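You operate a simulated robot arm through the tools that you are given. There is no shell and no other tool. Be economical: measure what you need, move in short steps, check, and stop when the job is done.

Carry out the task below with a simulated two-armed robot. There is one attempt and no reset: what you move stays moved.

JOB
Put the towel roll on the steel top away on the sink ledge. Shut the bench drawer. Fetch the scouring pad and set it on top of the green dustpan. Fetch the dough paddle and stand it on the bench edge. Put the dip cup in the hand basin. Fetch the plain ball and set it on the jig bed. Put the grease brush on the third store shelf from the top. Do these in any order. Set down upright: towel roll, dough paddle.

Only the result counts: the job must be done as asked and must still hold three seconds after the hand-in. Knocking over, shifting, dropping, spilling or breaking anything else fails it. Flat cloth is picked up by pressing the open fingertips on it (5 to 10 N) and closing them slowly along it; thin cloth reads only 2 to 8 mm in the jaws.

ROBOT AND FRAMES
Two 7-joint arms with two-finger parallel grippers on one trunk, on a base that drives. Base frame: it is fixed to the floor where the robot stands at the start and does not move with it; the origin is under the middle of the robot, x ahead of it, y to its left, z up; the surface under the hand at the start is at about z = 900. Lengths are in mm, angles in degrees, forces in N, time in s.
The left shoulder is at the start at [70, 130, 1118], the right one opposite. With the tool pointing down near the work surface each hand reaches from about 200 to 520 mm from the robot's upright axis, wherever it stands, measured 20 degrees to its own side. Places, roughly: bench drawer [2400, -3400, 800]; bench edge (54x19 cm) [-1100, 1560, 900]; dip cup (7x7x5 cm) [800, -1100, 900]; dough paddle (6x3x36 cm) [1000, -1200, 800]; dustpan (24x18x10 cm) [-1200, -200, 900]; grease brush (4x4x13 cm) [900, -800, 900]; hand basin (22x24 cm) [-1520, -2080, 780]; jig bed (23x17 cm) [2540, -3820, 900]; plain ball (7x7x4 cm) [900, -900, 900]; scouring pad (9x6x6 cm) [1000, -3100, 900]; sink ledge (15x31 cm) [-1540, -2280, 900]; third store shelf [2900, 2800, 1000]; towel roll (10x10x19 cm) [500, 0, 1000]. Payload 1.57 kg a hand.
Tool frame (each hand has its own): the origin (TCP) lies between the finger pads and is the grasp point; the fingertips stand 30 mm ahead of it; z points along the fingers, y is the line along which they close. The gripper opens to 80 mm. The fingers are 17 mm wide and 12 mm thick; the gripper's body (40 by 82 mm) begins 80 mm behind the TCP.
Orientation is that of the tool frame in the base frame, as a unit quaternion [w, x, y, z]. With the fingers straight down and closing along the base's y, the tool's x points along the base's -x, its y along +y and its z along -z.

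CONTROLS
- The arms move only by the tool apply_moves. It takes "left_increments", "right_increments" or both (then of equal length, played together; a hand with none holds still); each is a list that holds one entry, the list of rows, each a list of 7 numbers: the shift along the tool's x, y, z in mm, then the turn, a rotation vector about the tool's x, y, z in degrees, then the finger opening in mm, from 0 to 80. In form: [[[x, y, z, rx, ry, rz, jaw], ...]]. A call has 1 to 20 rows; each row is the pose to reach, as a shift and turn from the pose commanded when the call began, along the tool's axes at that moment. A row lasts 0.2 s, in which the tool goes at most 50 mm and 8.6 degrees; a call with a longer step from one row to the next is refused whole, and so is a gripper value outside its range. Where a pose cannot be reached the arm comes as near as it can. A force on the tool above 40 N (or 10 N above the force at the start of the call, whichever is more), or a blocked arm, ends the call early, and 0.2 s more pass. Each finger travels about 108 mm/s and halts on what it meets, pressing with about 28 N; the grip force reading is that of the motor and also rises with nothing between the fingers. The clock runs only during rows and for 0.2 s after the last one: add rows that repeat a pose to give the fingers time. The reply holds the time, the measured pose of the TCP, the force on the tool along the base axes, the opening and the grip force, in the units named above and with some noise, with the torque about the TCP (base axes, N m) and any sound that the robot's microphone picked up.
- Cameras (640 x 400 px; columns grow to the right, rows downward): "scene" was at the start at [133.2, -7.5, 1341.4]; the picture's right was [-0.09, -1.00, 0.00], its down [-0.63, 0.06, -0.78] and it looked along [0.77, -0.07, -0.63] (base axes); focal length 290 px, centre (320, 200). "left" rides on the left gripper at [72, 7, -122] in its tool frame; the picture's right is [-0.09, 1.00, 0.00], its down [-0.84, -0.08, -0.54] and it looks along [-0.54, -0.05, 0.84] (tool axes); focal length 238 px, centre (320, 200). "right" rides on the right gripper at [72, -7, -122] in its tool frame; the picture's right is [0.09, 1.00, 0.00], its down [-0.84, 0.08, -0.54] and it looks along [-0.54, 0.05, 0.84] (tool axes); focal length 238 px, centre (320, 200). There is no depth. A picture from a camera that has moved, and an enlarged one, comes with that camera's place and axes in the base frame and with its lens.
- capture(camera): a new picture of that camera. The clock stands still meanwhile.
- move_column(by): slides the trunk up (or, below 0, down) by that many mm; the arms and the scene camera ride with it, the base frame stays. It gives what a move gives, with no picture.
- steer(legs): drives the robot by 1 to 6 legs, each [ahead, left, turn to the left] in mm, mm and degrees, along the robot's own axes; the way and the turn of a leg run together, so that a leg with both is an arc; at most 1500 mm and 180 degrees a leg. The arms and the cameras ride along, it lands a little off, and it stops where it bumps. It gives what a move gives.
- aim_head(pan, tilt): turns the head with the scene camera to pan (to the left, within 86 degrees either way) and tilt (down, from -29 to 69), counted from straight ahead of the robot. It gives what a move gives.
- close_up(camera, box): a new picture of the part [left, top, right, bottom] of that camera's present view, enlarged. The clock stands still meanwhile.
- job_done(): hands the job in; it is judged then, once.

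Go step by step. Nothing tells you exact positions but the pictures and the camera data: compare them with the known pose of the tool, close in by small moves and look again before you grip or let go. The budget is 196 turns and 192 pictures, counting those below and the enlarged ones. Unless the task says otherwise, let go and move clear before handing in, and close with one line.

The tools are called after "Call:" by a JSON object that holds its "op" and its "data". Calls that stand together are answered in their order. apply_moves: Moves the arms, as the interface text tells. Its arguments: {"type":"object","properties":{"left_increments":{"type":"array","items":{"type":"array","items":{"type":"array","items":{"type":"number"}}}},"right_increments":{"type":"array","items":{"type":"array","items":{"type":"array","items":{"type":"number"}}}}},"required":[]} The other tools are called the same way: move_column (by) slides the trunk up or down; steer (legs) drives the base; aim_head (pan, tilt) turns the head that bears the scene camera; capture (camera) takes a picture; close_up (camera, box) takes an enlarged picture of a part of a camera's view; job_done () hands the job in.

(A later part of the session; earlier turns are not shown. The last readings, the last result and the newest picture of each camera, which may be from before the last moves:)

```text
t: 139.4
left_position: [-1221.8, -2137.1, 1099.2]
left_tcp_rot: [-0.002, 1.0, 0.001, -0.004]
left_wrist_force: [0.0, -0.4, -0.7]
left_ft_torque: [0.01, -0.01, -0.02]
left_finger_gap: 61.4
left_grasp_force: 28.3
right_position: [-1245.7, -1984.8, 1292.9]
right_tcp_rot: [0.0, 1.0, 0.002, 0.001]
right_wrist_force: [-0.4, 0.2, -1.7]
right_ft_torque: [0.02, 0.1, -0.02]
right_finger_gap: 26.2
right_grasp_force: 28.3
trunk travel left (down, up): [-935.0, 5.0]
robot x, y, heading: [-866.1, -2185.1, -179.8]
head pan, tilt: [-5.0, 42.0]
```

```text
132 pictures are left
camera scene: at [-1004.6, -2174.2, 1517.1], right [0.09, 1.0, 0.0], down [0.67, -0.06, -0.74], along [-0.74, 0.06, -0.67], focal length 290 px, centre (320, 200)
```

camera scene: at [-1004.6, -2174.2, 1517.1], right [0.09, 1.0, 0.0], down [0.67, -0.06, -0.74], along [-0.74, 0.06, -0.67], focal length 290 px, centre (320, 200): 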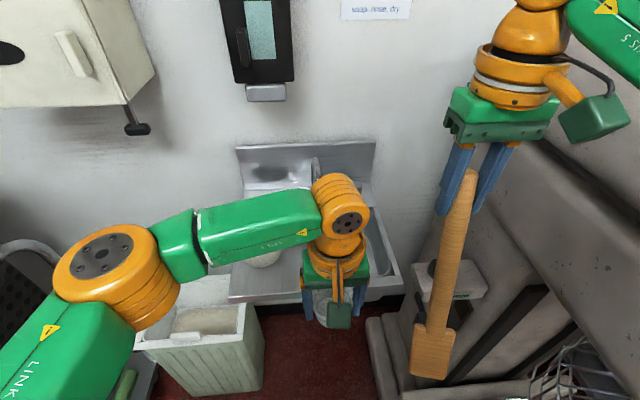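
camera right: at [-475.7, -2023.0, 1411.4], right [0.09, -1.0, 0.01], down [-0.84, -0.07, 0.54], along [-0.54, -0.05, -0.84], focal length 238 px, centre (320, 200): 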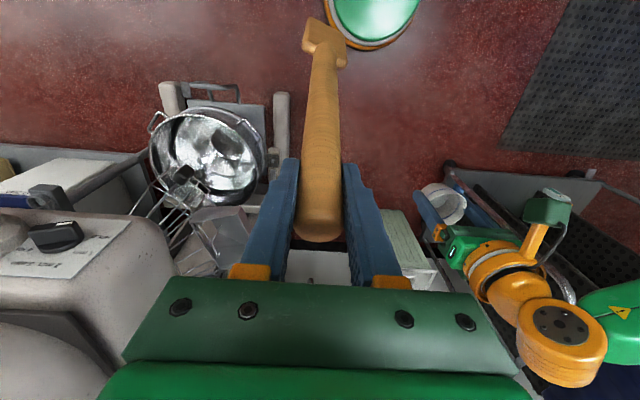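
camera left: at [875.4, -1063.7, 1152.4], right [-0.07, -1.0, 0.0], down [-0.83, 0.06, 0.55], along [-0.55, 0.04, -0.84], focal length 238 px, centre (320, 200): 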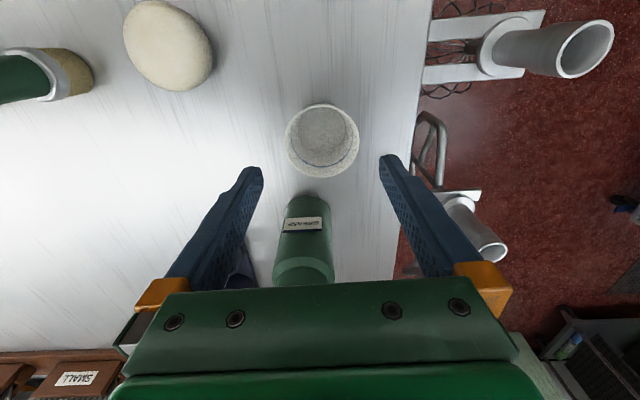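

Lower the cup to just above sink-rim height here in free space, and turn 6° right.

Call:
{"op": "apply_moves", "data": {"left_increments": [[[0, 0, 35, 0, 0, 0, 50], [0, 0, 70, 0, 0, 0, 50], [0, 0, 105, 0, 0, 0, 50], [0, 0, 130, 0, 0, 0, 50], [0, 0, 130, 0, 0, 0, 50]]]}}

Call:
{"op": "steer", "data": {"legs": [[0, 0, -6], [150, 15, 0]]}}

Call:
{"op": "capture", "data": {"camera": "scene"}}

Call:
{"op": "capture", "data": {"camera": "left"}}

```text
t: 140.6
left_position: [-1221.0, -2138.2, 970.2]
left_tcp_rot: [-0.002, 1.0, 0.001, -0.004]
left_wrist_force: [-0.4, 0.0, 0.4]
left_ft_torque: [0.01, -0.04, 0.01]
left_finger_gap: 61.1
left_grasp_force: 28.4
right_position: [-1244.3, -1985.3, 1293.5]
right_tcp_rot: [0.0, 1.0, 0.002, 0.001]
right_wrist_force: [0.0, 0.0, -1.7]
right_ft_torque: [-0.03, 0.06, 0.0]
right_finger_gap: 26.4
right_grasp_force: 27.9
trunk travel left (down, up): [-935.0, 5.0]
robot x, y, heading: [-867.6, -2183.0, -179.7]
head pan, tilt: [-5.0, 42.0]
```

```text
t: 142.5
left_position: [-1362.5, -2100.2, 973.0]
left_tcp_rot: [-0.002, 0.999, -0.052, -0.007]
left_wrist_force: [0.7, 0.5, 0.6]
left_ft_torque: [0.02, 0.02, 0.04]
left_finger_gap: 60.7
left_grasp_force: 28.5
right_position: [-1367.3, -1945.8, 1294.6]
right_tcp_rot: [0.0, 0.999, -0.051, -0.002]
right_wrist_force: [0.5, 0.3, -1.6]
right_ft_torque: [0.02, 0.08, -0.01]
right_finger_gap: 26.3
right_grasp_force: 28.4
trunk travel left (down, up): [-935.0, 5.0]
robot x, y, heading: [-1020.4, -2180.6, 174.1]
head pan, tilt: [-5.0, 42.0]
```

```text
131 pictures are left
camera scene: at [-1146.7, -2159.1, 1517.6], right [0.19, 0.98, 0.0], down [0.65, -0.13, -0.75], along [-0.73, 0.14, -0.67], focal length 290 px, centre (320, 200)
```

scene: 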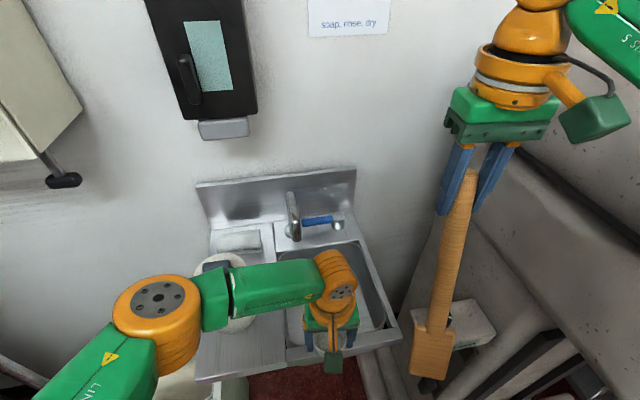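

```text
130 pictures are left
camera left: at [-1289.2, -2114.4, 1093.4], right [-0.19, -0.98, 0.0], down [-0.82, 0.16, 0.55], along [-0.54, 0.11, -0.83], focal length 238 px, centre (320, 200)
```

left: 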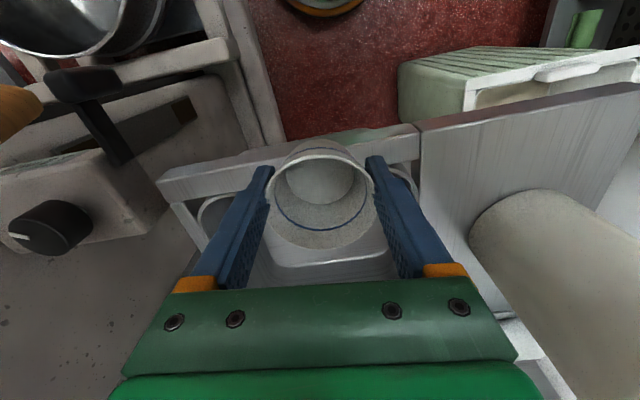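

The left forearm would foul the towel roll if I lower the cup into the basin now. I'll set the cup briefly on the ledge's front-right corner, shift the roll back ~85 mm, then finish the cup.

Call:
{"op": "apply_moves", "data": {"left_increments": [[[-6, 30, 0, 0, 0, 0, 50], [-13, 60, 0, 0, 0, 0, 50], [-20, 90, 0, 0, 0, 0, 50], [-26, 118, 0, 0, 0, 0, 50], [-26, 118, 0, 0, 0, 0, 50]]]}}

Call:
{"op": "capture", "data": {"camera": "left"}}

Call:
{"op": "capture", "data": {"camera": "scene"}}

```text
t: 143.7
left_position: [-1402.0, -2214.6, 971.1]
left_tcp_rot: [-0.003, 0.999, -0.052, -0.006]
left_wrist_force: [-0.2, 0.4, -0.7]
left_ft_torque: [0.01, -0.02, 0.02]
left_finger_gap: 60.9
left_grasp_force: 27.6
right_position: [-1370.7, -1946.6, 1292.9]
right_tcp_rot: [0.0, 0.999, -0.051, 0.001]
right_wrist_force: [-0.4, -0.3, -2.3]
right_ft_torque: [0.0, 0.1, 0.01]
right_finger_gap: 26.5
right_grasp_force: 28.6
trunk travel left (down, up): [-935.0, 5.0]
robot x, y, heading: [-1017.5, -2181.5, 173.7]
head pan, tilt: [-5.0, 42.0]
```

```text
129 pictures are left
camera left: at [-1330.9, -2228.9, 1092.0], right [-0.19, -0.98, 0.0], down [-0.82, 0.16, 0.55], along [-0.54, 0.11, -0.83], focal length 238 px, centre (320, 200)
```

left: 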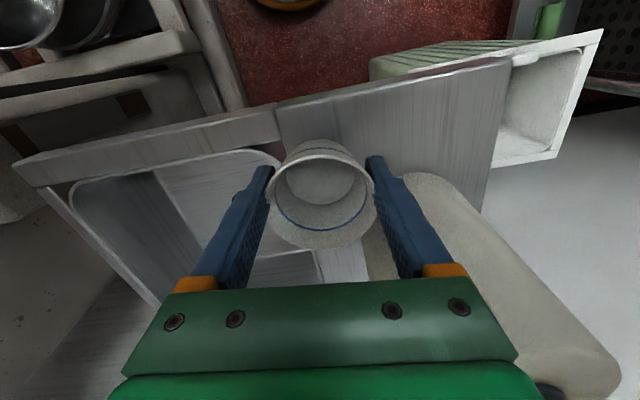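

```text
128 pictures are left
camera scene: at [-1151.6, -2159.7, 1517.2], right [0.19, 0.98, 0.0], down [0.66, -0.13, -0.74], along [-0.73, 0.14, -0.67], focal length 290 px, centre (320, 200)
```

scene: 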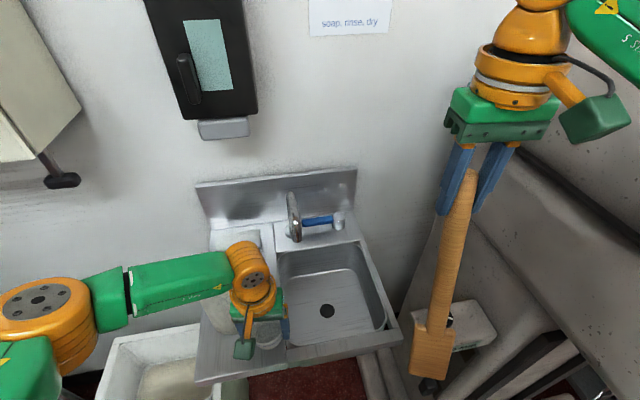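

Lower the cup onto the ledge corner.

Call:
{"op": "apply_moves", "data": {"left_increments": [[[0, 0, 12, 0, 0, 0, 50], [0, 0, 22, 0, 0, 0, 50], [0, 0, 28, 0, 0, 0, 50], [0, 0, 31, 0, 0, 0, 50], [0, 0, 32, 0, 0, 0, 50], [0, 0, 32, 0, 0, 0, 50]]]}}

Call:
{"op": "capture", "data": {"camera": "left"}}

```text
t: 145.1
left_position: [-1404.2, -2215.3, 939.8]
left_tcp_rot: [-0.002, 0.999, -0.051, -0.004]
left_wrist_force: [-0.8, 1.1, -0.5]
left_ft_torque: [-0.01, -0.01, -0.01]
left_finger_gap: 60.8
left_grasp_force: 27.6
right_position: [-1371.0, -1945.6, 1293.1]
right_tcp_rot: [0.0, 0.999, -0.051, 0.001]
right_wrist_force: [0.7, -0.3, -1.8]
right_ft_torque: [-0.04, 0.08, 0.02]
right_finger_gap: 26.5
right_grasp_force: 28.8
trunk travel left (down, up): [-935.0, 5.0]
robot x, y, heading: [-1017.2, -2180.8, 173.9]
head pan, tilt: [-5.0, 42.0]
```

```text
127 pictures are left
camera left: at [-1331.1, -2229.3, 1060.4], right [-0.19, -0.98, 0.0], down [-0.82, 0.16, 0.55], along [-0.54, 0.11, -0.84], focal length 238 px, centre (320, 200)
```

left: 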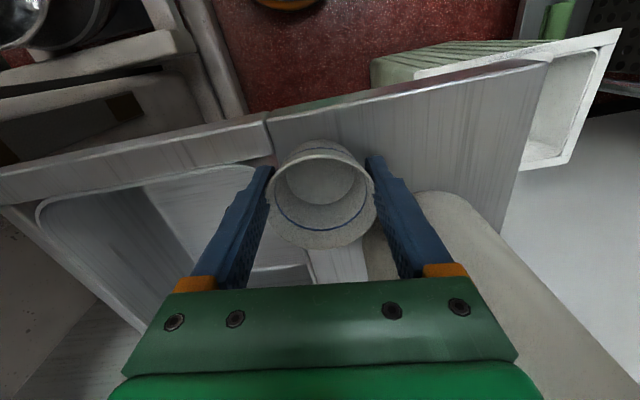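

No contact yet; a few mm more in small steps.

Call:
{"op": "apply_moves", "data": {"left_increments": [[[0, 0, 1.5, 0, 0, 0, 50], [0, 0, 3, 0, 0, 0, 50], [0, 0, 3, 0, 0, 0, 50]]]}}

Call:
{"op": "apply_moves", "data": {"left_increments": [[[0, 0, 1, 0, 0, 0, 50], [0, 0, 2, 0, 0, 0, 50], [0, 0, 2, 0, 0, 0, 50]]]}}

```text
t: 145.9
left_position: [-1402.0, -2214.4, 938.3]
left_tcp_rot: [-0.002, 0.999, -0.052, -0.007]
left_wrist_force: [-7.0, -1.1, 23.2]
left_ft_torque: [-0.02, 0.28, 0.01]
left_finger_gap: 60.9
left_grasp_force: 28.3
right_position: [-1368.7, -1946.6, 1294.7]
right_tcp_rot: [0.0, 0.999, -0.051, -0.001]
right_wrist_force: [0.2, 0.3, -1.2]
right_ft_torque: [-0.02, 0.06, 0.0]
right_finger_gap: 26.5
right_grasp_force: 28.4
trunk travel left (down, up): [-935.0, 5.0]
robot x, y, heading: [-1016.8, -2184.2, 174.2]
head pan, tilt: [-5.0, 42.0]
```

```text
t: 146.7
left_position: [-1400.4, -2214.4, 934.3]
left_tcp_rot: [-0.002, 0.999, -0.052, -0.006]
left_wrist_force: [-3.9, 1.2, 25.4]
left_ft_torque: [0.01, -0.03, 0.03]
left_finger_gap: 60.6
left_grasp_force: 28.1
right_position: [-1367.3, -1945.5, 1295.2]
right_tcp_rot: [0.001, 0.999, -0.051, -0.001]
right_wrist_force: [0.2, -0.4, -1.6]
right_ft_torque: [0.02, 0.07, 0.02]
right_finger_gap: 26.4
right_grasp_force: 28.0
trunk travel left (down, up): [-935.0, 5.0]
robot x, y, heading: [-1017.0, -2181.4, 174.1]
head pan, tilt: [-5.0, 42.0]
```

Seated. Ease, open, rise straight up.

Call:
{"op": "apply_moves", "data": {"left_increments": [[[0, 0, -2, 0, 0, 0, 61], [0, 0, -3, 0, 0, 0, 70], [0, 0, -3, 0, 0, 0, 80], [0, 0, -3, 0, 0, 0, 80], [0, 0, -30, 0, 0, 0, 80], [0, 0, -75, 0, 0, 0, 80], [0, 0, -120, 0, 0, 0, 80], [0, 0, -165, 0, 0, 0, 80], [0, 0, -200, 0, 0, 0, 80], [0, 0, -200, 0, 0, 0, 80]]]}}

Call:
{"op": "capture", "data": {"camera": "left"}}

Call:
{"op": "capture", "data": {"camera": "scene"}}

```text
t: 148.9
left_position: [-1402.1, -2215.5, 1136.3]
left_tcp_rot: [-0.003, 0.999, -0.052, -0.005]
left_wrist_force: [0.3, 0.8, 0.4]
left_ft_torque: [0.0, 0.0, -0.01]
left_finger_gap: 79.9
left_grasp_force: 0.0
right_position: [-1371.5, -1946.1, 1293.4]
right_tcp_rot: [0.0, 0.999, -0.051, 0.0]
right_wrist_force: [-0.9, -0.5, -2.1]
right_ft_torque: [-0.03, 0.05, -0.04]
right_finger_gap: 26.4
right_grasp_force: 28.0
trunk travel left (down, up): [-935.0, 5.0]
robot x, y, heading: [-1018.5, -2181.3, 174.2]
head pan, tilt: [-5.0, 42.0]
```

```text
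126 pictures are left
camera left: at [-1328.7, -2230.4, 1257.4], right [-0.19, -0.98, 0.0], down [-0.82, 0.16, 0.55], along [-0.54, 0.11, -0.84], focal length 238 px, centre (320, 200)
```

left: 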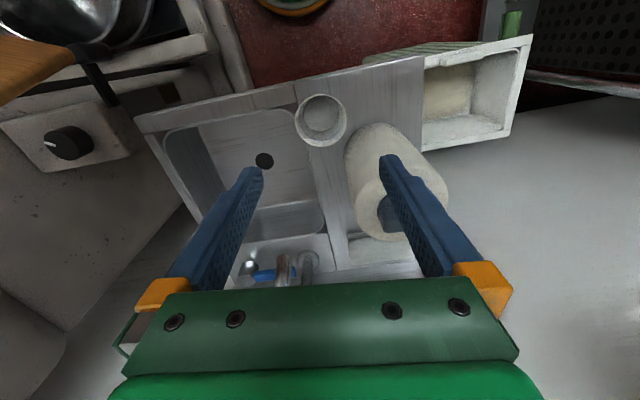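

```text
125 pictures are left
camera scene: at [-1152.0, -2159.6, 1517.1], right [0.19, 0.98, 0.0], down [0.66, -0.13, -0.74], along [-0.73, 0.14, -0.67], focal length 290 px, centre (320, 200)
```

scene: 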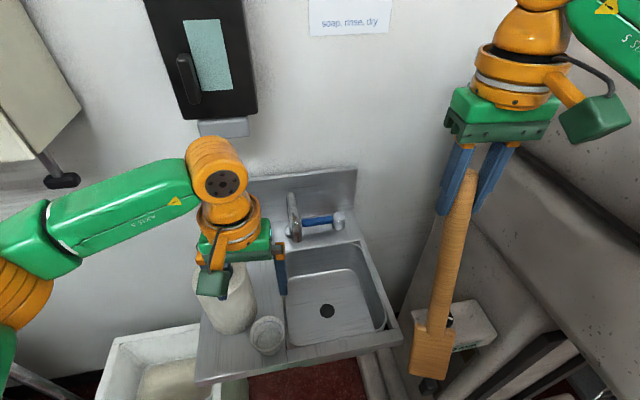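

Cup sits on the ledge corner. Now move over the roll's knob.

Call:
{"op": "apply_moves", "data": {"left_increments": [[[-18, 16, -10, 0, 0, 0, 80], [-36, 33, -15, 0, 0, 0, 80], [-55, 50, -15, 0, 0, 0, 80], [-74, 66, -15, 0, 0, 0, 80], [-74, 66, -15, 0, 0, 0, 80]]]}}

Call:
{"op": "capture", "data": {"camera": "left"}}

```text
t: 150.1
left_position: [-1480.1, -2275.2, 1150.9]
left_tcp_rot: [-0.002, 0.999, -0.052, -0.005]
left_wrist_force: [0.8, -0.1, 0.1]
left_ft_torque: [-0.04, 0.01, 0.01]
left_finger_gap: 80.1
left_grasp_force: 0.1
right_position: [-1371.2, -1946.2, 1293.4]
right_tcp_rot: [0.0, 0.999, -0.05, 0.001]
right_wrist_force: [0.0, 0.5, -1.6]
right_ft_torque: [0.04, 0.1, 0.01]
right_finger_gap: 26.6
right_grasp_force: 28.0
trunk travel left (down, up): [-935.0, 5.0]
robot x, y, heading: [-1017.3, -2179.5, 174.2]
head pan, tilt: [-5.0, 42.0]
```

```text
124 pictures are left
camera left: at [-1408.4, -2289.1, 1271.4], right [-0.19, -0.98, 0.0], down [-0.82, 0.16, 0.55], along [-0.54, 0.11, -0.83], focal length 238 px, centre (320, 200)
```

left: 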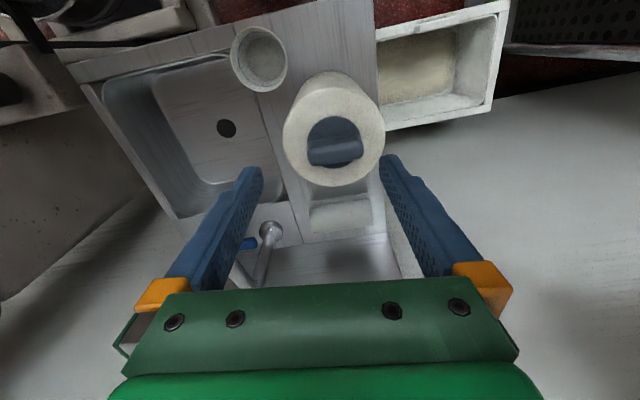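

Bar lies across the closing direction and fits. Shift 9 mm left, descend, grip.

Call:
{"op": "apply_moves", "data": {"left_increments": [[[0, 9, 10, 0, 0, 0, 80], [0, 9, 25, 0, 0, 0, 80], [0, 9, 40, 0, 0, 0, 80], [0, 9, 54, 0, 0, 0, 80], [0, 9, 54, 0, 0, 0, 65], [0, 9, 54, 0, 0, 0, 50], [0, 9, 54, 0, 0, 0, 35], [0, 9, 54, 0, 0, 0, 30], [0, 9, 54, 0, 0, 0, 30]]]}}

Call:
{"op": "capture", "data": {"camera": "left"}}

```text
t: 152.1
left_position: [-1483.6, -2284.3, 1094.8]
left_tcp_rot: [-0.002, 0.999, -0.051, -0.003]
left_wrist_force: [-0.6, -1.2, 0.7]
left_ft_torque: [-0.05, -0.08, -0.02]
left_finger_gap: 50.3
left_grasp_force: 28.2
right_position: [-1371.6, -1945.8, 1293.6]
right_tcp_rot: [0.0, 0.999, -0.05, 0.001]
right_wrist_force: [0.1, 1.1, -1.6]
right_ft_torque: [0.01, 0.06, -0.02]
right_finger_gap: 26.4
right_grasp_force: 27.8
trunk travel left (down, up): [-935.0, 5.0]
robot x, y, heading: [-1016.8, -2183.0, 174.0]
head pan, tilt: [-5.0, 42.0]
```

```text
123 pictures are left
camera left: at [-1410.9, -2298.3, 1216.0], right [-0.19, -0.98, 0.0], down [-0.82, 0.16, 0.55], along [-0.54, 0.11, -0.84], focal length 238 px, centre (320, 200)
```

left: 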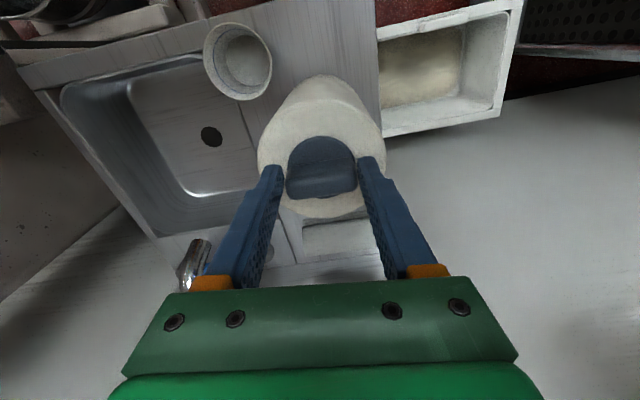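

Gripped. Lift 14 mm, and move the base 80 mm ahead to carry the roll back on the ledge.

Call:
{"op": "apply_moves", "data": {"left_increments": [[[0, 0, -5, 0, 0, 0, 30], [0, 0, -10, 0, 0, 0, 30], [0, 0, -16, 0, 0, 0, 30], [0, 0, -16, 0, 0, 0, 30]]]}}

Call:
{"op": "steer", "data": {"legs": [[78, 0, 0]]}}

Call:
{"op": "capture", "data": {"camera": "left"}}

Call:
{"op": "capture", "data": {"camera": "scene"}}

```text
t: 153.1
left_position: [-1484.1, -2283.5, 1109.7]
left_tcp_rot: [-0.002, 0.999, -0.052, -0.004]
left_wrist_force: [0.7, -0.7, -4.0]
left_ft_torque: [-0.01, -0.04, -0.01]
left_finger_gap: 50.6
left_grasp_force: 28.2
right_position: [-1373.1, -1947.7, 1293.3]
right_tcp_rot: [0.001, 0.999, -0.05, 0.0]
right_wrist_force: [-0.7, 1.0, -1.0]
right_ft_torque: [-0.04, 0.09, -0.03]
right_finger_gap: 26.1
right_grasp_force: 27.9
trunk travel left (down, up): [-935.0, 5.0]
robot x, y, heading: [-1015.1, -2186.0, 173.9]
head pan, tilt: [-5.0, 42.0]
```

```text
t: 154.2
left_position: [-1551.5, -2275.9, 1115.4]
left_tcp_rot: [-0.002, 0.999, -0.051, -0.009]
left_wrist_force: [0.8, 1.4, -3.7]
left_ft_torque: [-0.01, -0.01, 0.01]
left_finger_gap: 50.2
left_grasp_force: 28.3
right_position: [-1439.8, -1940.8, 1295.8]
right_tcp_rot: [0.0, 0.999, -0.049, -0.004]
right_wrist_force: [1.1, 0.0, -2.4]
right_ft_torque: [0.0, 0.14, 0.01]
right_finger_gap: 26.6
right_grasp_force: 27.7
trunk travel left (down, up): [-935.0, 5.0]
robot x, y, heading: [-1097.2, -2172.2, 174.3]
head pan, tilt: [-5.0, 42.0]
```

```text
122 pictures are left
camera left: at [-1478.5, -2292.0, 1235.8], right [-0.19, -0.98, 0.0], down [-0.82, 0.16, 0.56], along [-0.55, 0.11, -0.83], focal length 238 px, centre (320, 200)
```

left: 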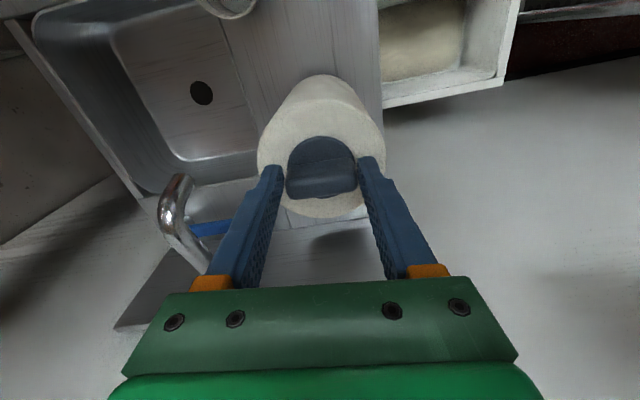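

```text
121 pictures are left
camera scene: at [-1218.0, -2153.6, 1518.3], right [0.19, 0.98, 0.0], down [0.65, -0.12, -0.75], along [-0.74, 0.14, -0.66], focal length 290 px, centre (320, 200)
```

scene: 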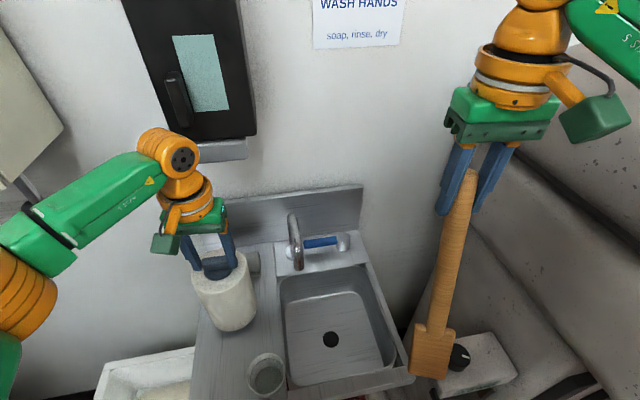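

Clear of the block. Lower and release the roll here.

Call:
{"op": "apply_moves", "data": {"left_increments": [[[0, 0, 6, 0, 0, 0, 30], [0, 0, 11, 0, 0, 0, 30], [0, 0, 15, 0, 0, 0, 30], [0, 0, 17, 0, 0, 0, 30], [0, 0, 17, 0, 0, 0, 30]]]}}

```text
t: 155.4
left_position: [-1560.5, -2277.6, 1095.1]
left_tcp_rot: [-0.002, 0.999, -0.049, -0.005]
left_wrist_force: [-0.7, -2.1, 3.1]
left_ft_torque: [-0.02, 0.1, 0.07]
left_finger_gap: 50.4
left_grasp_force: 28.4
right_position: [-1449.4, -1940.1, 1292.9]
right_tcp_rot: [0.0, 0.999, -0.049, 0.0]
right_wrist_force: [0.4, -0.6, -1.4]
right_ft_torque: [-0.01, 0.07, 0.02]
right_finger_gap: 26.2
right_grasp_force: 27.7
trunk travel left (down, up): [-935.0, 5.0]
robot x, y, heading: [-1094.4, -2174.6, 174.0]
head pan, tilt: [-5.0, 42.0]
```

Touching down. Open, rise, and move over the cup.

Call:
{"op": "apply_moves", "data": {"left_increments": [[[0, 0, 0, 0, 0, 0, 60], [0, 0, 0, 0, 0, 0, 80], [0, 0, 0, 0, 0, 0, 80], [0, 0, -30, 0, 0, 0, 80], [0, 0, -60, 0, 0, 0, 80], [35, -12, -70, 0, 0, 0, 80], [75, -25, -70, 0, 0, 0, 80], [115, -38, -70, 0, 0, 0, 80], [150, -48, -70, 0, 0, 0, 80], [150, -48, -70, 0, 0, 0, 80]]]}}

Call:
{"op": "capture", "data": {"camera": "left"}}

Call:
{"op": "capture", "data": {"camera": "scene"}}

```text
t: 157.6
left_position: [-1405.9, -2244.6, 1161.8]
left_tcp_rot: [-0.002, 0.999, -0.05, -0.004]
left_wrist_force: [-0.6, -0.2, -0.5]
left_ft_torque: [0.03, 0.01, -0.01]
left_finger_gap: 79.9
left_grasp_force: 0.2
right_position: [-1449.8, -1939.7, 1292.9]
right_tcp_rot: [0.0, 0.999, -0.048, 0.001]
right_wrist_force: [0.0, 0.0, -2.1]
right_ft_torque: [-0.01, 0.09, -0.01]
right_finger_gap: 26.1
right_grasp_force: 28.4
trunk travel left (down, up): [-935.0, 5.0]
robot x, y, heading: [-1097.0, -2177.1, 174.0]
head pan, tilt: [-5.0, 42.0]
```

```text
120 pictures are left
camera left: at [-1332.9, -2259.7, 1283.2], right [-0.19, -0.98, 0.0], down [-0.82, 0.16, 0.55], along [-0.54, 0.11, -0.84], focal length 238 px, centre (320, 200)
```

left: 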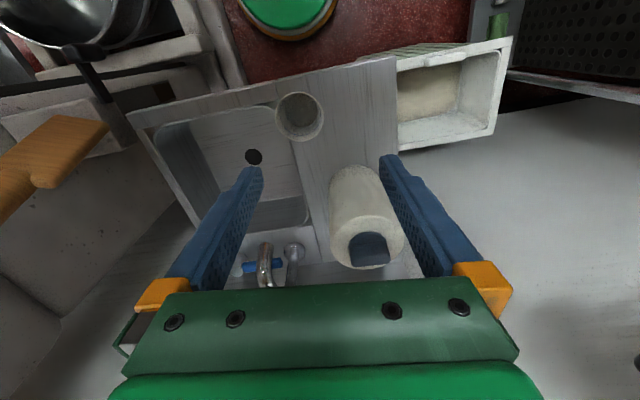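

```text
119 pictures are left
camera scene: at [-1229.9, -2152.2, 1517.1], right [0.19, 0.98, 0.0], down [0.66, -0.12, -0.74], along [-0.73, 0.14, -0.67], focal length 290 px, centre (320, 200)
```

scene: 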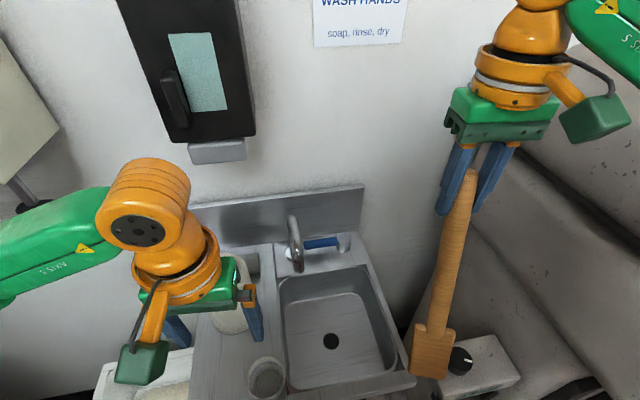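

Cup still at [-1404,-2215]. Go over it and down to just above the rim.

Call:
{"op": "apply_moves", "data": {"left_increments": [[[0, -15, 30, 0, 0, 0, 80], [0, -29, 70, 0, 0, 0, 80], [0, -29, 110, 0, 0, 0, 80], [0, -29, 150, 0, 0, 0, 80], [0, -29, 175, 0, 0, 0, 80], [0, -29, 175, 0, 0, 0, 80]]]}}

Call:
{"op": "close_up", "data": {"camera": "left", "box": [220, 100, 420, 260]}}

```text
t: 159.0
left_position: [-1403.8, -2213.8, 989.0]
left_tcp_rot: [-0.002, 0.999, -0.05, -0.005]
left_wrist_force: [0.2, -0.2, -0.4]
left_ft_torque: [0.01, 0.02, 0.01]
left_finger_gap: 80.0
left_grasp_force: 0.0
right_position: [-1449.4, -1938.1, 1292.3]
right_tcp_rot: [0.0, 0.999, -0.049, 0.0]
right_wrist_force: [0.0, -0.3, -0.4]
right_ft_torque: [0.0, 0.08, 0.0]
right_finger_gap: 26.2
right_grasp_force: 27.3
trunk travel left (down, up): [-935.0, 5.0]
robot x, y, heading: [-1096.1, -2175.1, 174.2]
head pan, tilt: [-5.0, 42.0]
```

```text
2.50 times, centred on (320, 180) of left
camera zoom: at [-1331.4, -2227.8, 1109.6], right [-0.19, -0.98, 0.0], down [-0.82, 0.16, 0.55], along [-0.54, 0.11, -0.84], focal length 596 px, centre (320, 250)
```

zoom: 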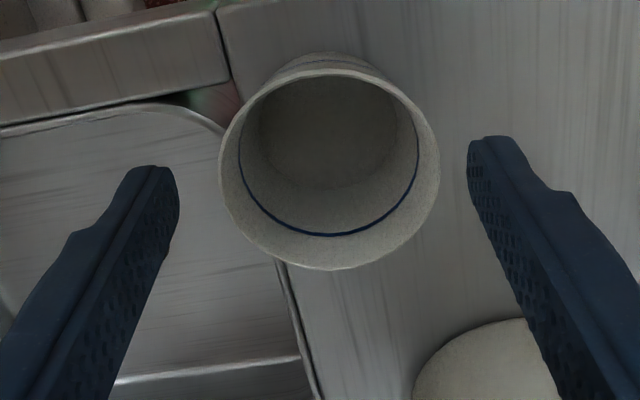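

Aligned; descend, grip, and lift.

Call:
{"op": "apply_moves", "data": {"left_increments": [[[0, 2, 15, 0, 0, 0, 80], [0, 2, 30, 0, 0, 0, 80], [0, 2, 45, 0, 0, 0, 80], [0, 2, 50, 0, 0, 0, 80], [0, 2, 50, 0, 0, 0, 70], [0, 2, 50, 0, 0, 0, 60], [0, 2, 50, 0, 0, 0, 50], [0, 2, 50, 0, 0, 0, 50], [0, 2, 40, 0, 0, 0, 50], [0, 2, 20, 0, 0, 0, 50], [0, 2, 10, 0, 0, 0, 50], [0, 2, 10, 0, 0, 0, 50]]]}}

Call:
{"op": "capture", "data": {"camera": "scene"}}

```text
t: 161.6
left_position: [-1404.0, -2215.6, 978.9]
left_tcp_rot: [-0.002, 0.999, -0.05, -0.004]
left_wrist_force: [0.0, 0.2, 0.0]
left_ft_torque: [-0.01, -0.01, -0.01]
left_finger_gap: 60.9
left_grasp_force: 28.1
right_position: [-1449.7, -1938.8, 1293.2]
right_tcp_rot: [0.001, 0.999, -0.049, 0.001]
right_wrist_force: [0.3, -0.1, -1.4]
right_ft_torque: [-0.01, 0.1, 0.02]
right_finger_gap: 26.2
right_grasp_force: 27.7
trunk travel left (down, up): [-935.0, 5.0]
robot x, y, heading: [-1092.4, -2170.9, 174.1]
head pan, tilt: [-5.0, 42.0]
```

```text
117 pictures are left
camera scene: at [-1230.0, -2152.0, 1517.1], right [0.19, 0.98, 0.0], down [0.66, -0.13, -0.74], along [-0.73, 0.14, -0.67], focal length 290 px, centre (320, 200)
```

scene: 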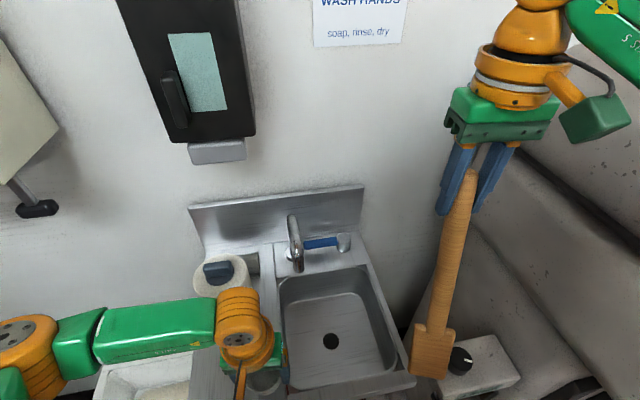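

Now carry the cup over the basin's front part at this height and look.

Call:
{"op": "apply_moves", "data": {"left_increments": [[[-5, -30, 0, 0, 0, 0, 50], [-15, -60, 0, 0, 0, 0, 50], [-35, -90, 0, 0, 0, 0, 50], [-66, -114, 0, 0, 0, 0, 50], [-66, -114, 0, 0, 0, 0, 50]]]}}

Call:
{"op": "capture", "data": {"camera": "scene"}}

Call:
{"op": "capture", "data": {"camera": "left"}}

```text
t: 162.8
left_position: [-1457.5, -2097.2, 981.2]
left_tcp_rot: [-0.002, 0.999, -0.05, -0.005]
left_wrist_force: [-0.7, -0.3, -0.5]
left_ft_torque: [0.02, 0.01, 0.03]
left_finger_gap: 61.0
left_grasp_force: 27.9
right_position: [-1450.5, -1939.8, 1292.3]
right_tcp_rot: [0.001, 0.999, -0.049, 0.001]
right_wrist_force: [0.4, 0.4, -1.0]
right_ft_torque: [-0.02, 0.06, 0.04]
right_finger_gap: 25.9
right_grasp_force: 28.1
trunk travel left (down, up): [-935.0, 5.0]
robot x, y, heading: [-1092.8, -2173.7, 174.2]
head pan, tilt: [-5.0, 42.0]
```

```text
116 pictures are left
camera scene: at [-1229.9, -2151.8, 1517.1], right [0.19, 0.98, 0.0], down [0.66, -0.13, -0.74], along [-0.73, 0.14, -0.67], focal length 290 px, centre (320, 200)
```

scene: 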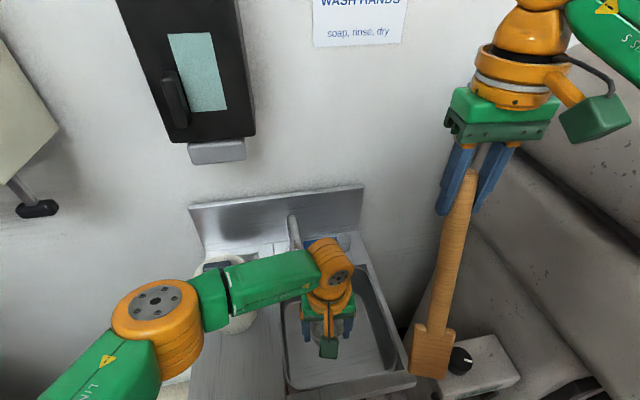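

```text
115 pictures are left
camera left: at [-1386.1, -2110.4, 1100.8], right [-0.19, -0.98, 0.0], down [-0.82, 0.16, 0.55], along [-0.54, 0.11, -0.83], focal length 238 px, centre (320, 200)
```

left: 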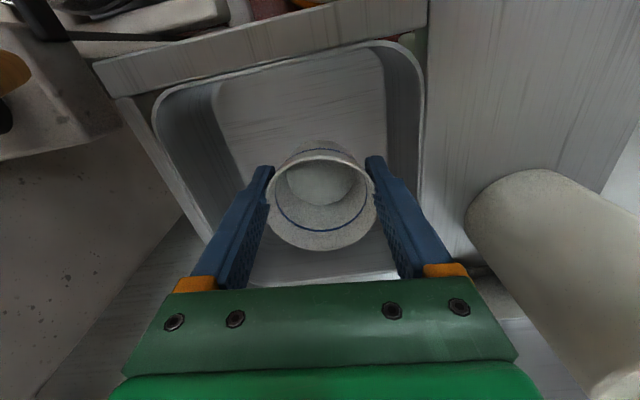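

Good position. Lower partway and watch the forearm-to-roll clearance.

Call:
{"op": "apply_moves", "data": {"left_increments": [[[3, 0, 20, 0, 0, 0, 50], [6, 0, 40, 0, 0, 0, 50], [8, 0, 60, 0, 0, 0, 50], [8, 0, 80, 0, 0, 0, 50], [8, 0, 80, 0, 0, 0, 50]]]}}

Call:
{"op": "capture", "data": {"camera": "scene"}}

Call:
{"op": "capture", "data": {"camera": "left"}}

```text
t: 164.0
left_position: [-1450.3, -2096.2, 900.1]
left_tcp_rot: [-0.002, 0.999, -0.05, -0.004]
left_wrist_force: [0.1, 0.1, 0.5]
left_ft_torque: [-0.03, -0.02, -0.01]
left_finger_gap: 61.0
left_grasp_force: 27.8
right_position: [-1449.7, -1938.5, 1293.8]
right_tcp_rot: [0.0, 0.999, -0.049, 0.001]
right_wrist_force: [-0.2, 1.0, -2.0]
right_ft_torque: [0.05, 0.05, -0.01]
right_finger_gap: 26.2
right_grasp_force: 27.9
trunk travel left (down, up): [-935.0, 5.0]
robot x, y, heading: [-1093.5, -2170.8, 174.1]
head pan, tilt: [-5.0, 42.0]
```

```text
114 pictures are left
camera scene: at [-1230.0, -2151.7, 1517.1], right [0.19, 0.98, 0.0], down [0.66, -0.13, -0.74], along [-0.73, 0.14, -0.67], focal length 290 px, centre (320, 200)
```

scene: 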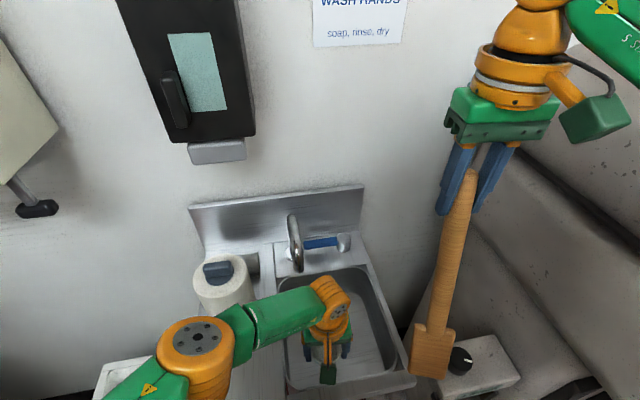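

```text
113 pictures are left
camera left: at [-1379.1, -2111.5, 1020.9], right [-0.19, -0.98, 0.0], down [-0.82, 0.16, 0.55], along [-0.54, 0.11, -0.84], focal length 238 px, centre (320, 200)
```

left: 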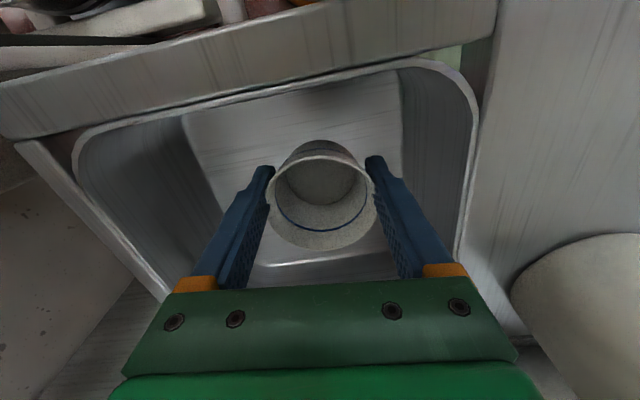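

The elbow swings away from the roll as the hand lowers. Continue down into the basin.

Call:
{"op": "apply_moves", "data": {"left_increments": [[[0, 0, 20, 0, 0, 0, 50], [0, 0, 40, 0, 0, 0, 50], [0, 0, 58, 0, 0, 0, 50], [0, 0, 68, 0, 0, 0, 50], [0, 0, 74, 0, 0, 0, 50], [0, 0, 78, 0, 0, 0, 50], [0, 0, 78, 0, 0, 0, 50]]]}}

Call:
{"op": "capture", "data": {"camera": "left"}}

```text
t: 165.6
left_position: [-1441.8, -2108.1, 851.6]
left_tcp_rot: [0.002, 0.999, -0.044, -0.007]
left_wrist_force: [-0.7, 0.2, 0.2]
left_ft_torque: [-0.01, 0.0, 0.02]
left_finger_gap: 61.1
left_grasp_force: 28.0
left hand out of reach, approached as far as the arm can: row 2, 3, 4, 5, 6, 7
right_position: [-1450.2, -1939.5, 1293.1]
right_tcp_rot: [0.0, 0.999, -0.049, 0.001]
right_wrist_force: [0.7, 0.2, -1.5]
right_ft_torque: [0.02, 0.07, -0.01]
right_finger_gap: 26.2
right_grasp_force: 27.6
trunk travel left (down, up): [-935.0, 5.0]
robot x, y, heading: [-1096.7, -2170.7, 174.1]
head pan, tilt: [-5.0, 42.0]
```

```text
112 pictures are left
camera left: at [-1368.6, -2120.7, 973.1], right [-0.18, -0.98, 0.01], down [-0.82, 0.15, 0.55], along [-0.54, 0.09, -0.83], focal length 238 px, centre (320, 200)
```

left: 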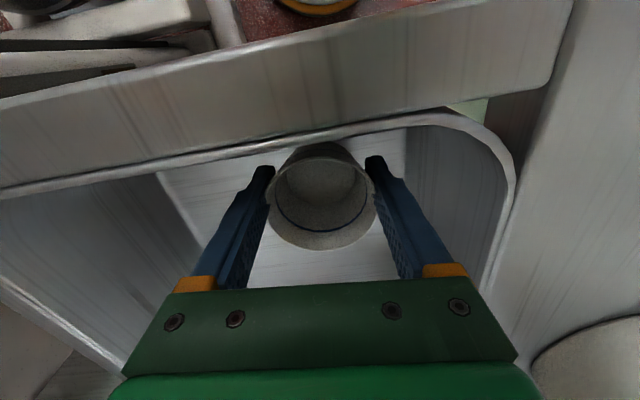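

The arm is at full stretch 30 mm above the floor; lower the trunk gently instead.

Call:
{"op": "move_column", "data": {"by": -28}}

Call:
{"op": "capture", "data": {"camera": "left"}}

```text
t: 166.3
left_position: [-1441.4, -2109.2, 823.6]
left_tcp_rot: [0.003, 0.999, -0.044, -0.005]
left_wrist_force: [-0.7, -0.1, -0.6]
left_ft_torque: [-0.04, 0.02, -0.01]
left_finger_gap: 60.8
left_grasp_force: 28.3
right_position: [-1450.4, -1939.8, 1264.7]
right_tcp_rot: [0.0, 0.999, -0.049, 0.001]
right_wrist_force: [0.0, 1.0, -1.2]
right_ft_torque: [-0.01, 0.04, 0.0]
right_finger_gap: 26.2
right_grasp_force: 28.2
trunk travel left (down, up): [-907.0, 33.0]
robot x, y, heading: [-1096.6, -2172.7, 174.0]
head pan, tilt: [-5.0, 42.0]
```

```text
111 pictures are left
camera left: at [-1368.5, -2120.6, 944.8], right [-0.18, -0.98, 0.01], down [-0.82, 0.15, 0.55], along [-0.54, 0.09, -0.83], focal length 238 px, centre (320, 200)
```

left: 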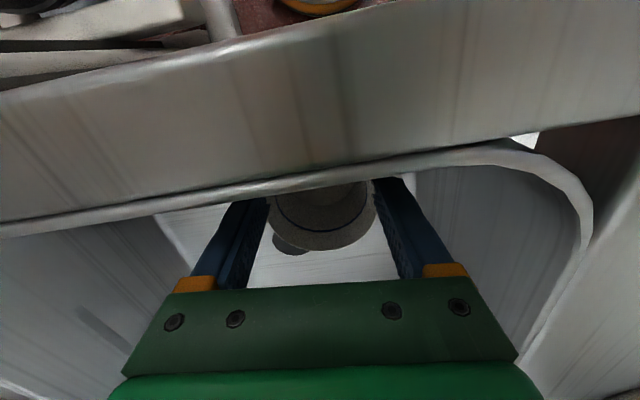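

Call:
{"op": "move_column", "data": {"by": -5}}

Call:
{"op": "move_column", "data": {"by": -4}}

```text
t: 166.8
left_position: [-1441.9, -2108.2, 818.6]
left_tcp_rot: [0.004, 0.999, -0.044, -0.005]
left_wrist_force: [-0.5, 0.6, -0.1]
left_ft_torque: [-0.01, -0.04, -0.01]
left_finger_gap: 60.9
left_grasp_force: 28.3
right_position: [-1449.8, -1939.3, 1259.6]
right_tcp_rot: [0.0, 0.999, -0.048, 0.002]
right_wrist_force: [0.1, -0.3, -2.3]
right_ft_torque: [-0.01, 0.11, 0.02]
right_finger_gap: 26.4
right_grasp_force: 27.9
trunk travel left (down, up): [-902.0, 38.0]
robot x, y, heading: [-1096.6, -2172.0, 174.3]
head pan, tilt: [-5.0, 42.0]
```

```text
t: 167.4
left_position: [-1438.6, -2108.1, 817.7]
left_tcp_rot: [0.002, 0.999, -0.045, -0.008]
left_wrist_force: [-2.0, -0.4, 21.1]
left_ft_torque: [-0.05, 0.03, 0.01]
left_finger_gap: 60.8
left_grasp_force: 28.3
right_position: [-1447.1, -1940.3, 1257.0]
right_tcp_rot: [0.001, 0.999, -0.05, 0.0]
right_wrist_force: [-0.4, 0.3, -2.5]
right_ft_torque: [0.0, 0.07, -0.02]
right_finger_gap: 26.3
right_grasp_force: 27.8
trunk travel left (down, up): [-898.0, 42.0]
robot x, y, heading: [-1093.1, -2173.6, 174.2]
head pan, tilt: [-5.0, 42.0]
```

Cup on the basin floor. Release and raise the trunk.

Call:
{"op": "apply_moves", "data": {"left_increments": [[[0, 0, 0, 0, 0, 0, 68], [0, 0, 0, 0, 0, 0, 76], [0, 0, 0, 0, 0, 0, 76]]]}}

Call:
{"op": "move_column", "data": {"by": 40}}

Call:
{"op": "capture", "data": {"camera": "left"}}

```text
t: 168.2
left_position: [-1441.2, -2108.4, 814.3]
left_tcp_rot: [0.002, 0.999, -0.044, -0.006]
left_wrist_force: [0.3, 0.1, -0.2]
left_ft_torque: [0.02, 0.02, -0.02]
left_finger_gap: 76.1
left_grasp_force: 0.2
right_position: [-1449.9, -1940.5, 1256.4]
right_tcp_rot: [0.0, 0.999, -0.049, -0.001]
right_wrist_force: [-0.7, -1.2, -0.4]
right_ft_torque: [-0.01, 0.08, 0.01]
right_finger_gap: 26.4
right_grasp_force: 28.0
trunk travel left (down, up): [-898.0, 42.0]
robot x, y, heading: [-1093.5, -2176.1, 174.2]
head pan, tilt: [-5.0, 42.0]
```

```text
t: 169.0
left_position: [-1441.1, -2108.9, 855.2]
left_tcp_rot: [0.003, 0.999, -0.045, -0.006]
left_wrist_force: [-0.6, 0.5, 0.0]
left_ft_torque: [-0.03, -0.04, 0.01]
left_finger_gap: 76.3
left_grasp_force: 0.1
right_position: [-1449.2, -1939.4, 1296.4]
right_tcp_rot: [0.0, 0.999, -0.049, 0.001]
right_wrist_force: [1.1, -0.5, -2.5]
right_ft_torque: [-0.01, 0.09, -0.01]
right_finger_gap: 26.3
right_grasp_force: 27.7
trunk travel left (down, up): [-938.0, 2.0]
robot x, y, heading: [-1097.5, -2170.7, 174.3]
head pan, tilt: [-5.0, 42.0]
```

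```text
110 pictures are left
camera left: at [-1368.3, -2120.7, 975.9], right [-0.18, -0.98, 0.01], down [-0.82, 0.15, 0.55], along [-0.54, 0.09, -0.83], focal length 238 px, centre (320, 200)
```

left: 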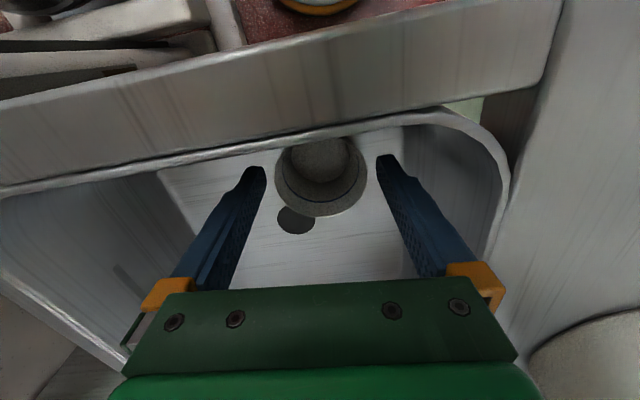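

Cup stands in the basin. Raise the hand clear and back away, then turn for the bench edge at the other end of the room.

Call:
{"op": "apply_moves", "data": {"left_increments": [[[0, 0, -40, 0, 0, 0, 76], [0, 0, -80, 0, 0, 0, 76], [0, 0, -125, 0, 0, 0, 76], [0, 0, -165, 0, 0, 0, 76], [0, 0, -165, 0, 0, 0, 76]]]}}

Call:
{"op": "steer", "data": {"legs": [[-300, 0, 0]]}}

Call:
{"op": "capture", "data": {"camera": "scene"}}

```text
t: 170.2
left_position: [-1436.9, -2103.8, 1021.8]
left_tcp_rot: [-0.002, 0.999, -0.05, -0.005]
left_wrist_force: [-0.1, 0.0, -0.6]
left_ft_torque: [0.02, -0.03, -0.03]
left_finger_gap: 76.1
left_grasp_force: 0.1
right_position: [-1449.3, -1940.5, 1296.6]
right_tcp_rot: [-0.001, 0.999, -0.049, 0.002]
right_wrist_force: [-0.1, 0.5, -1.7]
right_ft_torque: [-0.01, 0.05, -0.04]
right_finger_gap: 26.5
right_grasp_force: 27.3
trunk travel left (down, up): [-938.0, 2.0]
robot x, y, heading: [-1096.8, -2172.8, 174.2]
head pan, tilt: [-5.0, 42.0]
```

```text
t: 172.2
left_position: [-1135.5, -2133.9, 1019.7]
left_tcp_rot: [-0.002, 0.999, -0.051, -0.004]
left_wrist_force: [0.1, -0.5, -0.2]
left_ft_torque: [-0.02, -0.01, 0.02]
left_finger_gap: 76.0
left_grasp_force: 0.2
right_position: [-1149.6, -1969.2, 1295.3]
right_tcp_rot: [0.001, 0.999, -0.05, 0.001]
right_wrist_force: [-0.3, 0.5, -1.6]
right_ft_torque: [0.01, 0.07, 0.01]
right_finger_gap: 26.4
right_grasp_force: 27.6
trunk travel left (down, up): [-938.0, 2.0]
robot x, y, heading: [-800.3, -2204.0, 174.2]
head pan, tilt: [-5.0, 42.0]
```

```text
109 pictures are left
camera scene: at [-931.4, -2182.0, 1519.8], right [0.19, 0.98, 0.0], down [0.66, -0.13, -0.74], along [-0.73, 0.14, -0.67], focal length 290 px, centre (320, 200)
```

scene: 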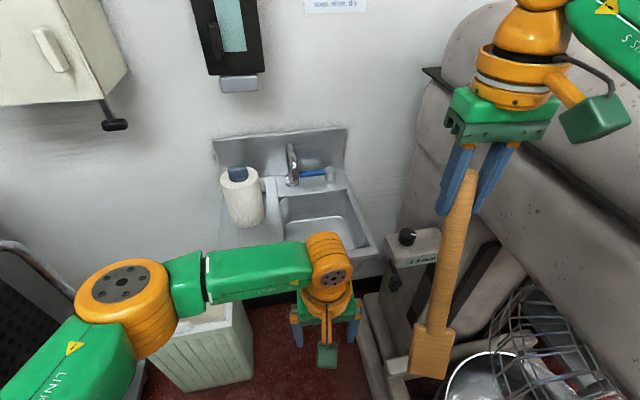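

Towel roll and cup are done. Drive out, turn to heading 90, and go up the aisle with the paddle.

Call:
{"op": "steer", "data": {"legs": [[-560, 0, 0], [0, 0, -84], [0, -90, 0], [1400, 0, 0]]}}

Call:
{"op": "aim_head", "data": {"pan": 20, "tilt": 20}}

Call:
{"op": "capture", "data": {"camera": "scene"}}

```text
t: 186.2
left_position: [-117.8, -531.5, 1021.8]
left_tcp_rot: [0.006, -0.705, 0.709, 0.003]
left_wrist_force: [-0.2, -0.9, -0.6]
left_ft_torque: [-0.01, 0.0, -0.01]
left_finger_gap: 76.0
left_grasp_force: 0.1
right_position: [45.0, -502.1, 1295.6]
right_tcp_rot: [0.0, -0.705, 0.709, 0.0]
right_wrist_force: [-0.4, 0.2, -2.0]
right_ft_torque: [0.09, -0.01, 0.02]
right_finger_gap: 26.0
right_grasp_force: 27.7
trunk travel left (down, up): [-938.0, 2.0]
robot x, y, heading: [-149.0, -878.8, 89.7]
head pan, tilt: [-5.0, 42.0]
```

```text
t: 187.1
left_position: [-117.8, -530.2, 1021.5]
left_tcp_rot: [0.004, -0.705, 0.709, 0.002]
left_wrist_force: [0.2, 0.3, 0.5]
left_ft_torque: [-0.01, 0.04, -0.01]
left_finger_gap: 76.1
left_grasp_force: 0.1
right_position: [45.5, -501.7, 1296.3]
right_tcp_rot: [0.0, -0.707, 0.708, -0.001]
right_wrist_force: [-0.1, 0.6, -1.4]
right_ft_torque: [0.1, 0.02, -0.02]
right_finger_gap: 26.2
right_grasp_force: 28.3
trunk travel left (down, up): [-938.0, 2.0]
robot x, y, heading: [-155.2, -875.5, 89.8]
head pan, tilt: [20.0, 20.0]
```

```text
108 pictures are left
camera scene: at [-187.0, -737.4, 1554.4], right [0.94, 0.34, 0.0], down [0.12, -0.32, -0.94], along [-0.32, 0.88, -0.34], focal length 290 px, centre (320, 200)
```

scene: 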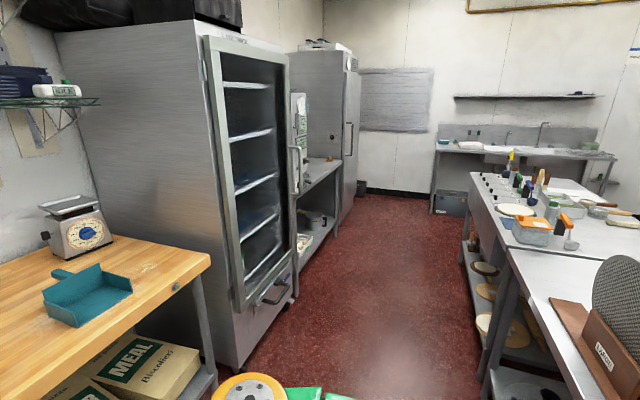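

The "bench edge" should be the steel bench between the two fridges. Drive up alongside and turn to face it.

Call:
{"op": "steer", "data": {"legs": [[1200, 50, 0], [1180, 50, 0], [0, 0, 90]]}}

Call:
{"op": "aim_head", "data": {"pan": 0, "tilt": 32}}

Call:
{"op": "capture", "data": {"camera": "scene"}}

```text
t: 202.6
left_position: [-591.2, 1524.0, 1021.8]
left_tcp_rot: [-0.001, 1.0, 0.003, -0.004]
left_wrist_force: [0.2, 0.3, -0.4]
left_ft_torque: [-0.02, 0.0, 0.03]
left_finger_gap: 76.0
left_grasp_force: 0.0
right_position: [-622.2, 1686.3, 1296.5]
right_tcp_rot: [0.0, 1.0, 0.002, 0.0]
right_wrist_force: [0.3, 1.0, -1.0]
right_ft_torque: [0.02, 0.1, 0.01]
right_finger_gap: 26.4
right_grasp_force: 28.1
trunk travel left (down, up): [-938.0, 2.0]
robot x, y, heading: [-243.0, 1487.6, -179.6]
head pan, tilt: [20.0, 20.0]
```

```text
t: 203.4
left_position: [-591.3, 1523.7, 1022.1]
left_tcp_rot: [-0.001, 1.0, 0.002, -0.004]
left_wrist_force: [0.2, -0.6, 0.5]
left_ft_torque: [0.0, 0.02, 0.02]
left_finger_gap: 75.9
left_grasp_force: 0.0
right_position: [-622.0, 1686.6, 1297.5]
right_tcp_rot: [-0.001, 1.0, 0.003, 0.001]
right_wrist_force: [-0.9, -0.7, -1.8]
right_ft_torque: [0.01, 0.07, 0.01]
right_finger_gap: 26.2
right_grasp_force: 27.9
trunk travel left (down, up): [-938.0, 2.0]
robot x, y, heading: [-247.1, 1491.6, -179.6]
head pan, tilt: [0.0, 32.0]
```

```text
107 pictures are left
camera scene: at [-388.0, 1489.9, 1535.3], right [0.0, 1.0, 0.0], down [0.53, 0.0, -0.85], along [-0.85, 0.0, -0.53], focal length 290 px, centre (320, 200)
```

scene: 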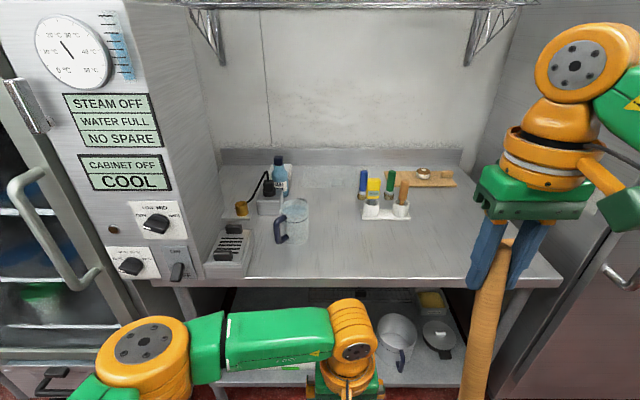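

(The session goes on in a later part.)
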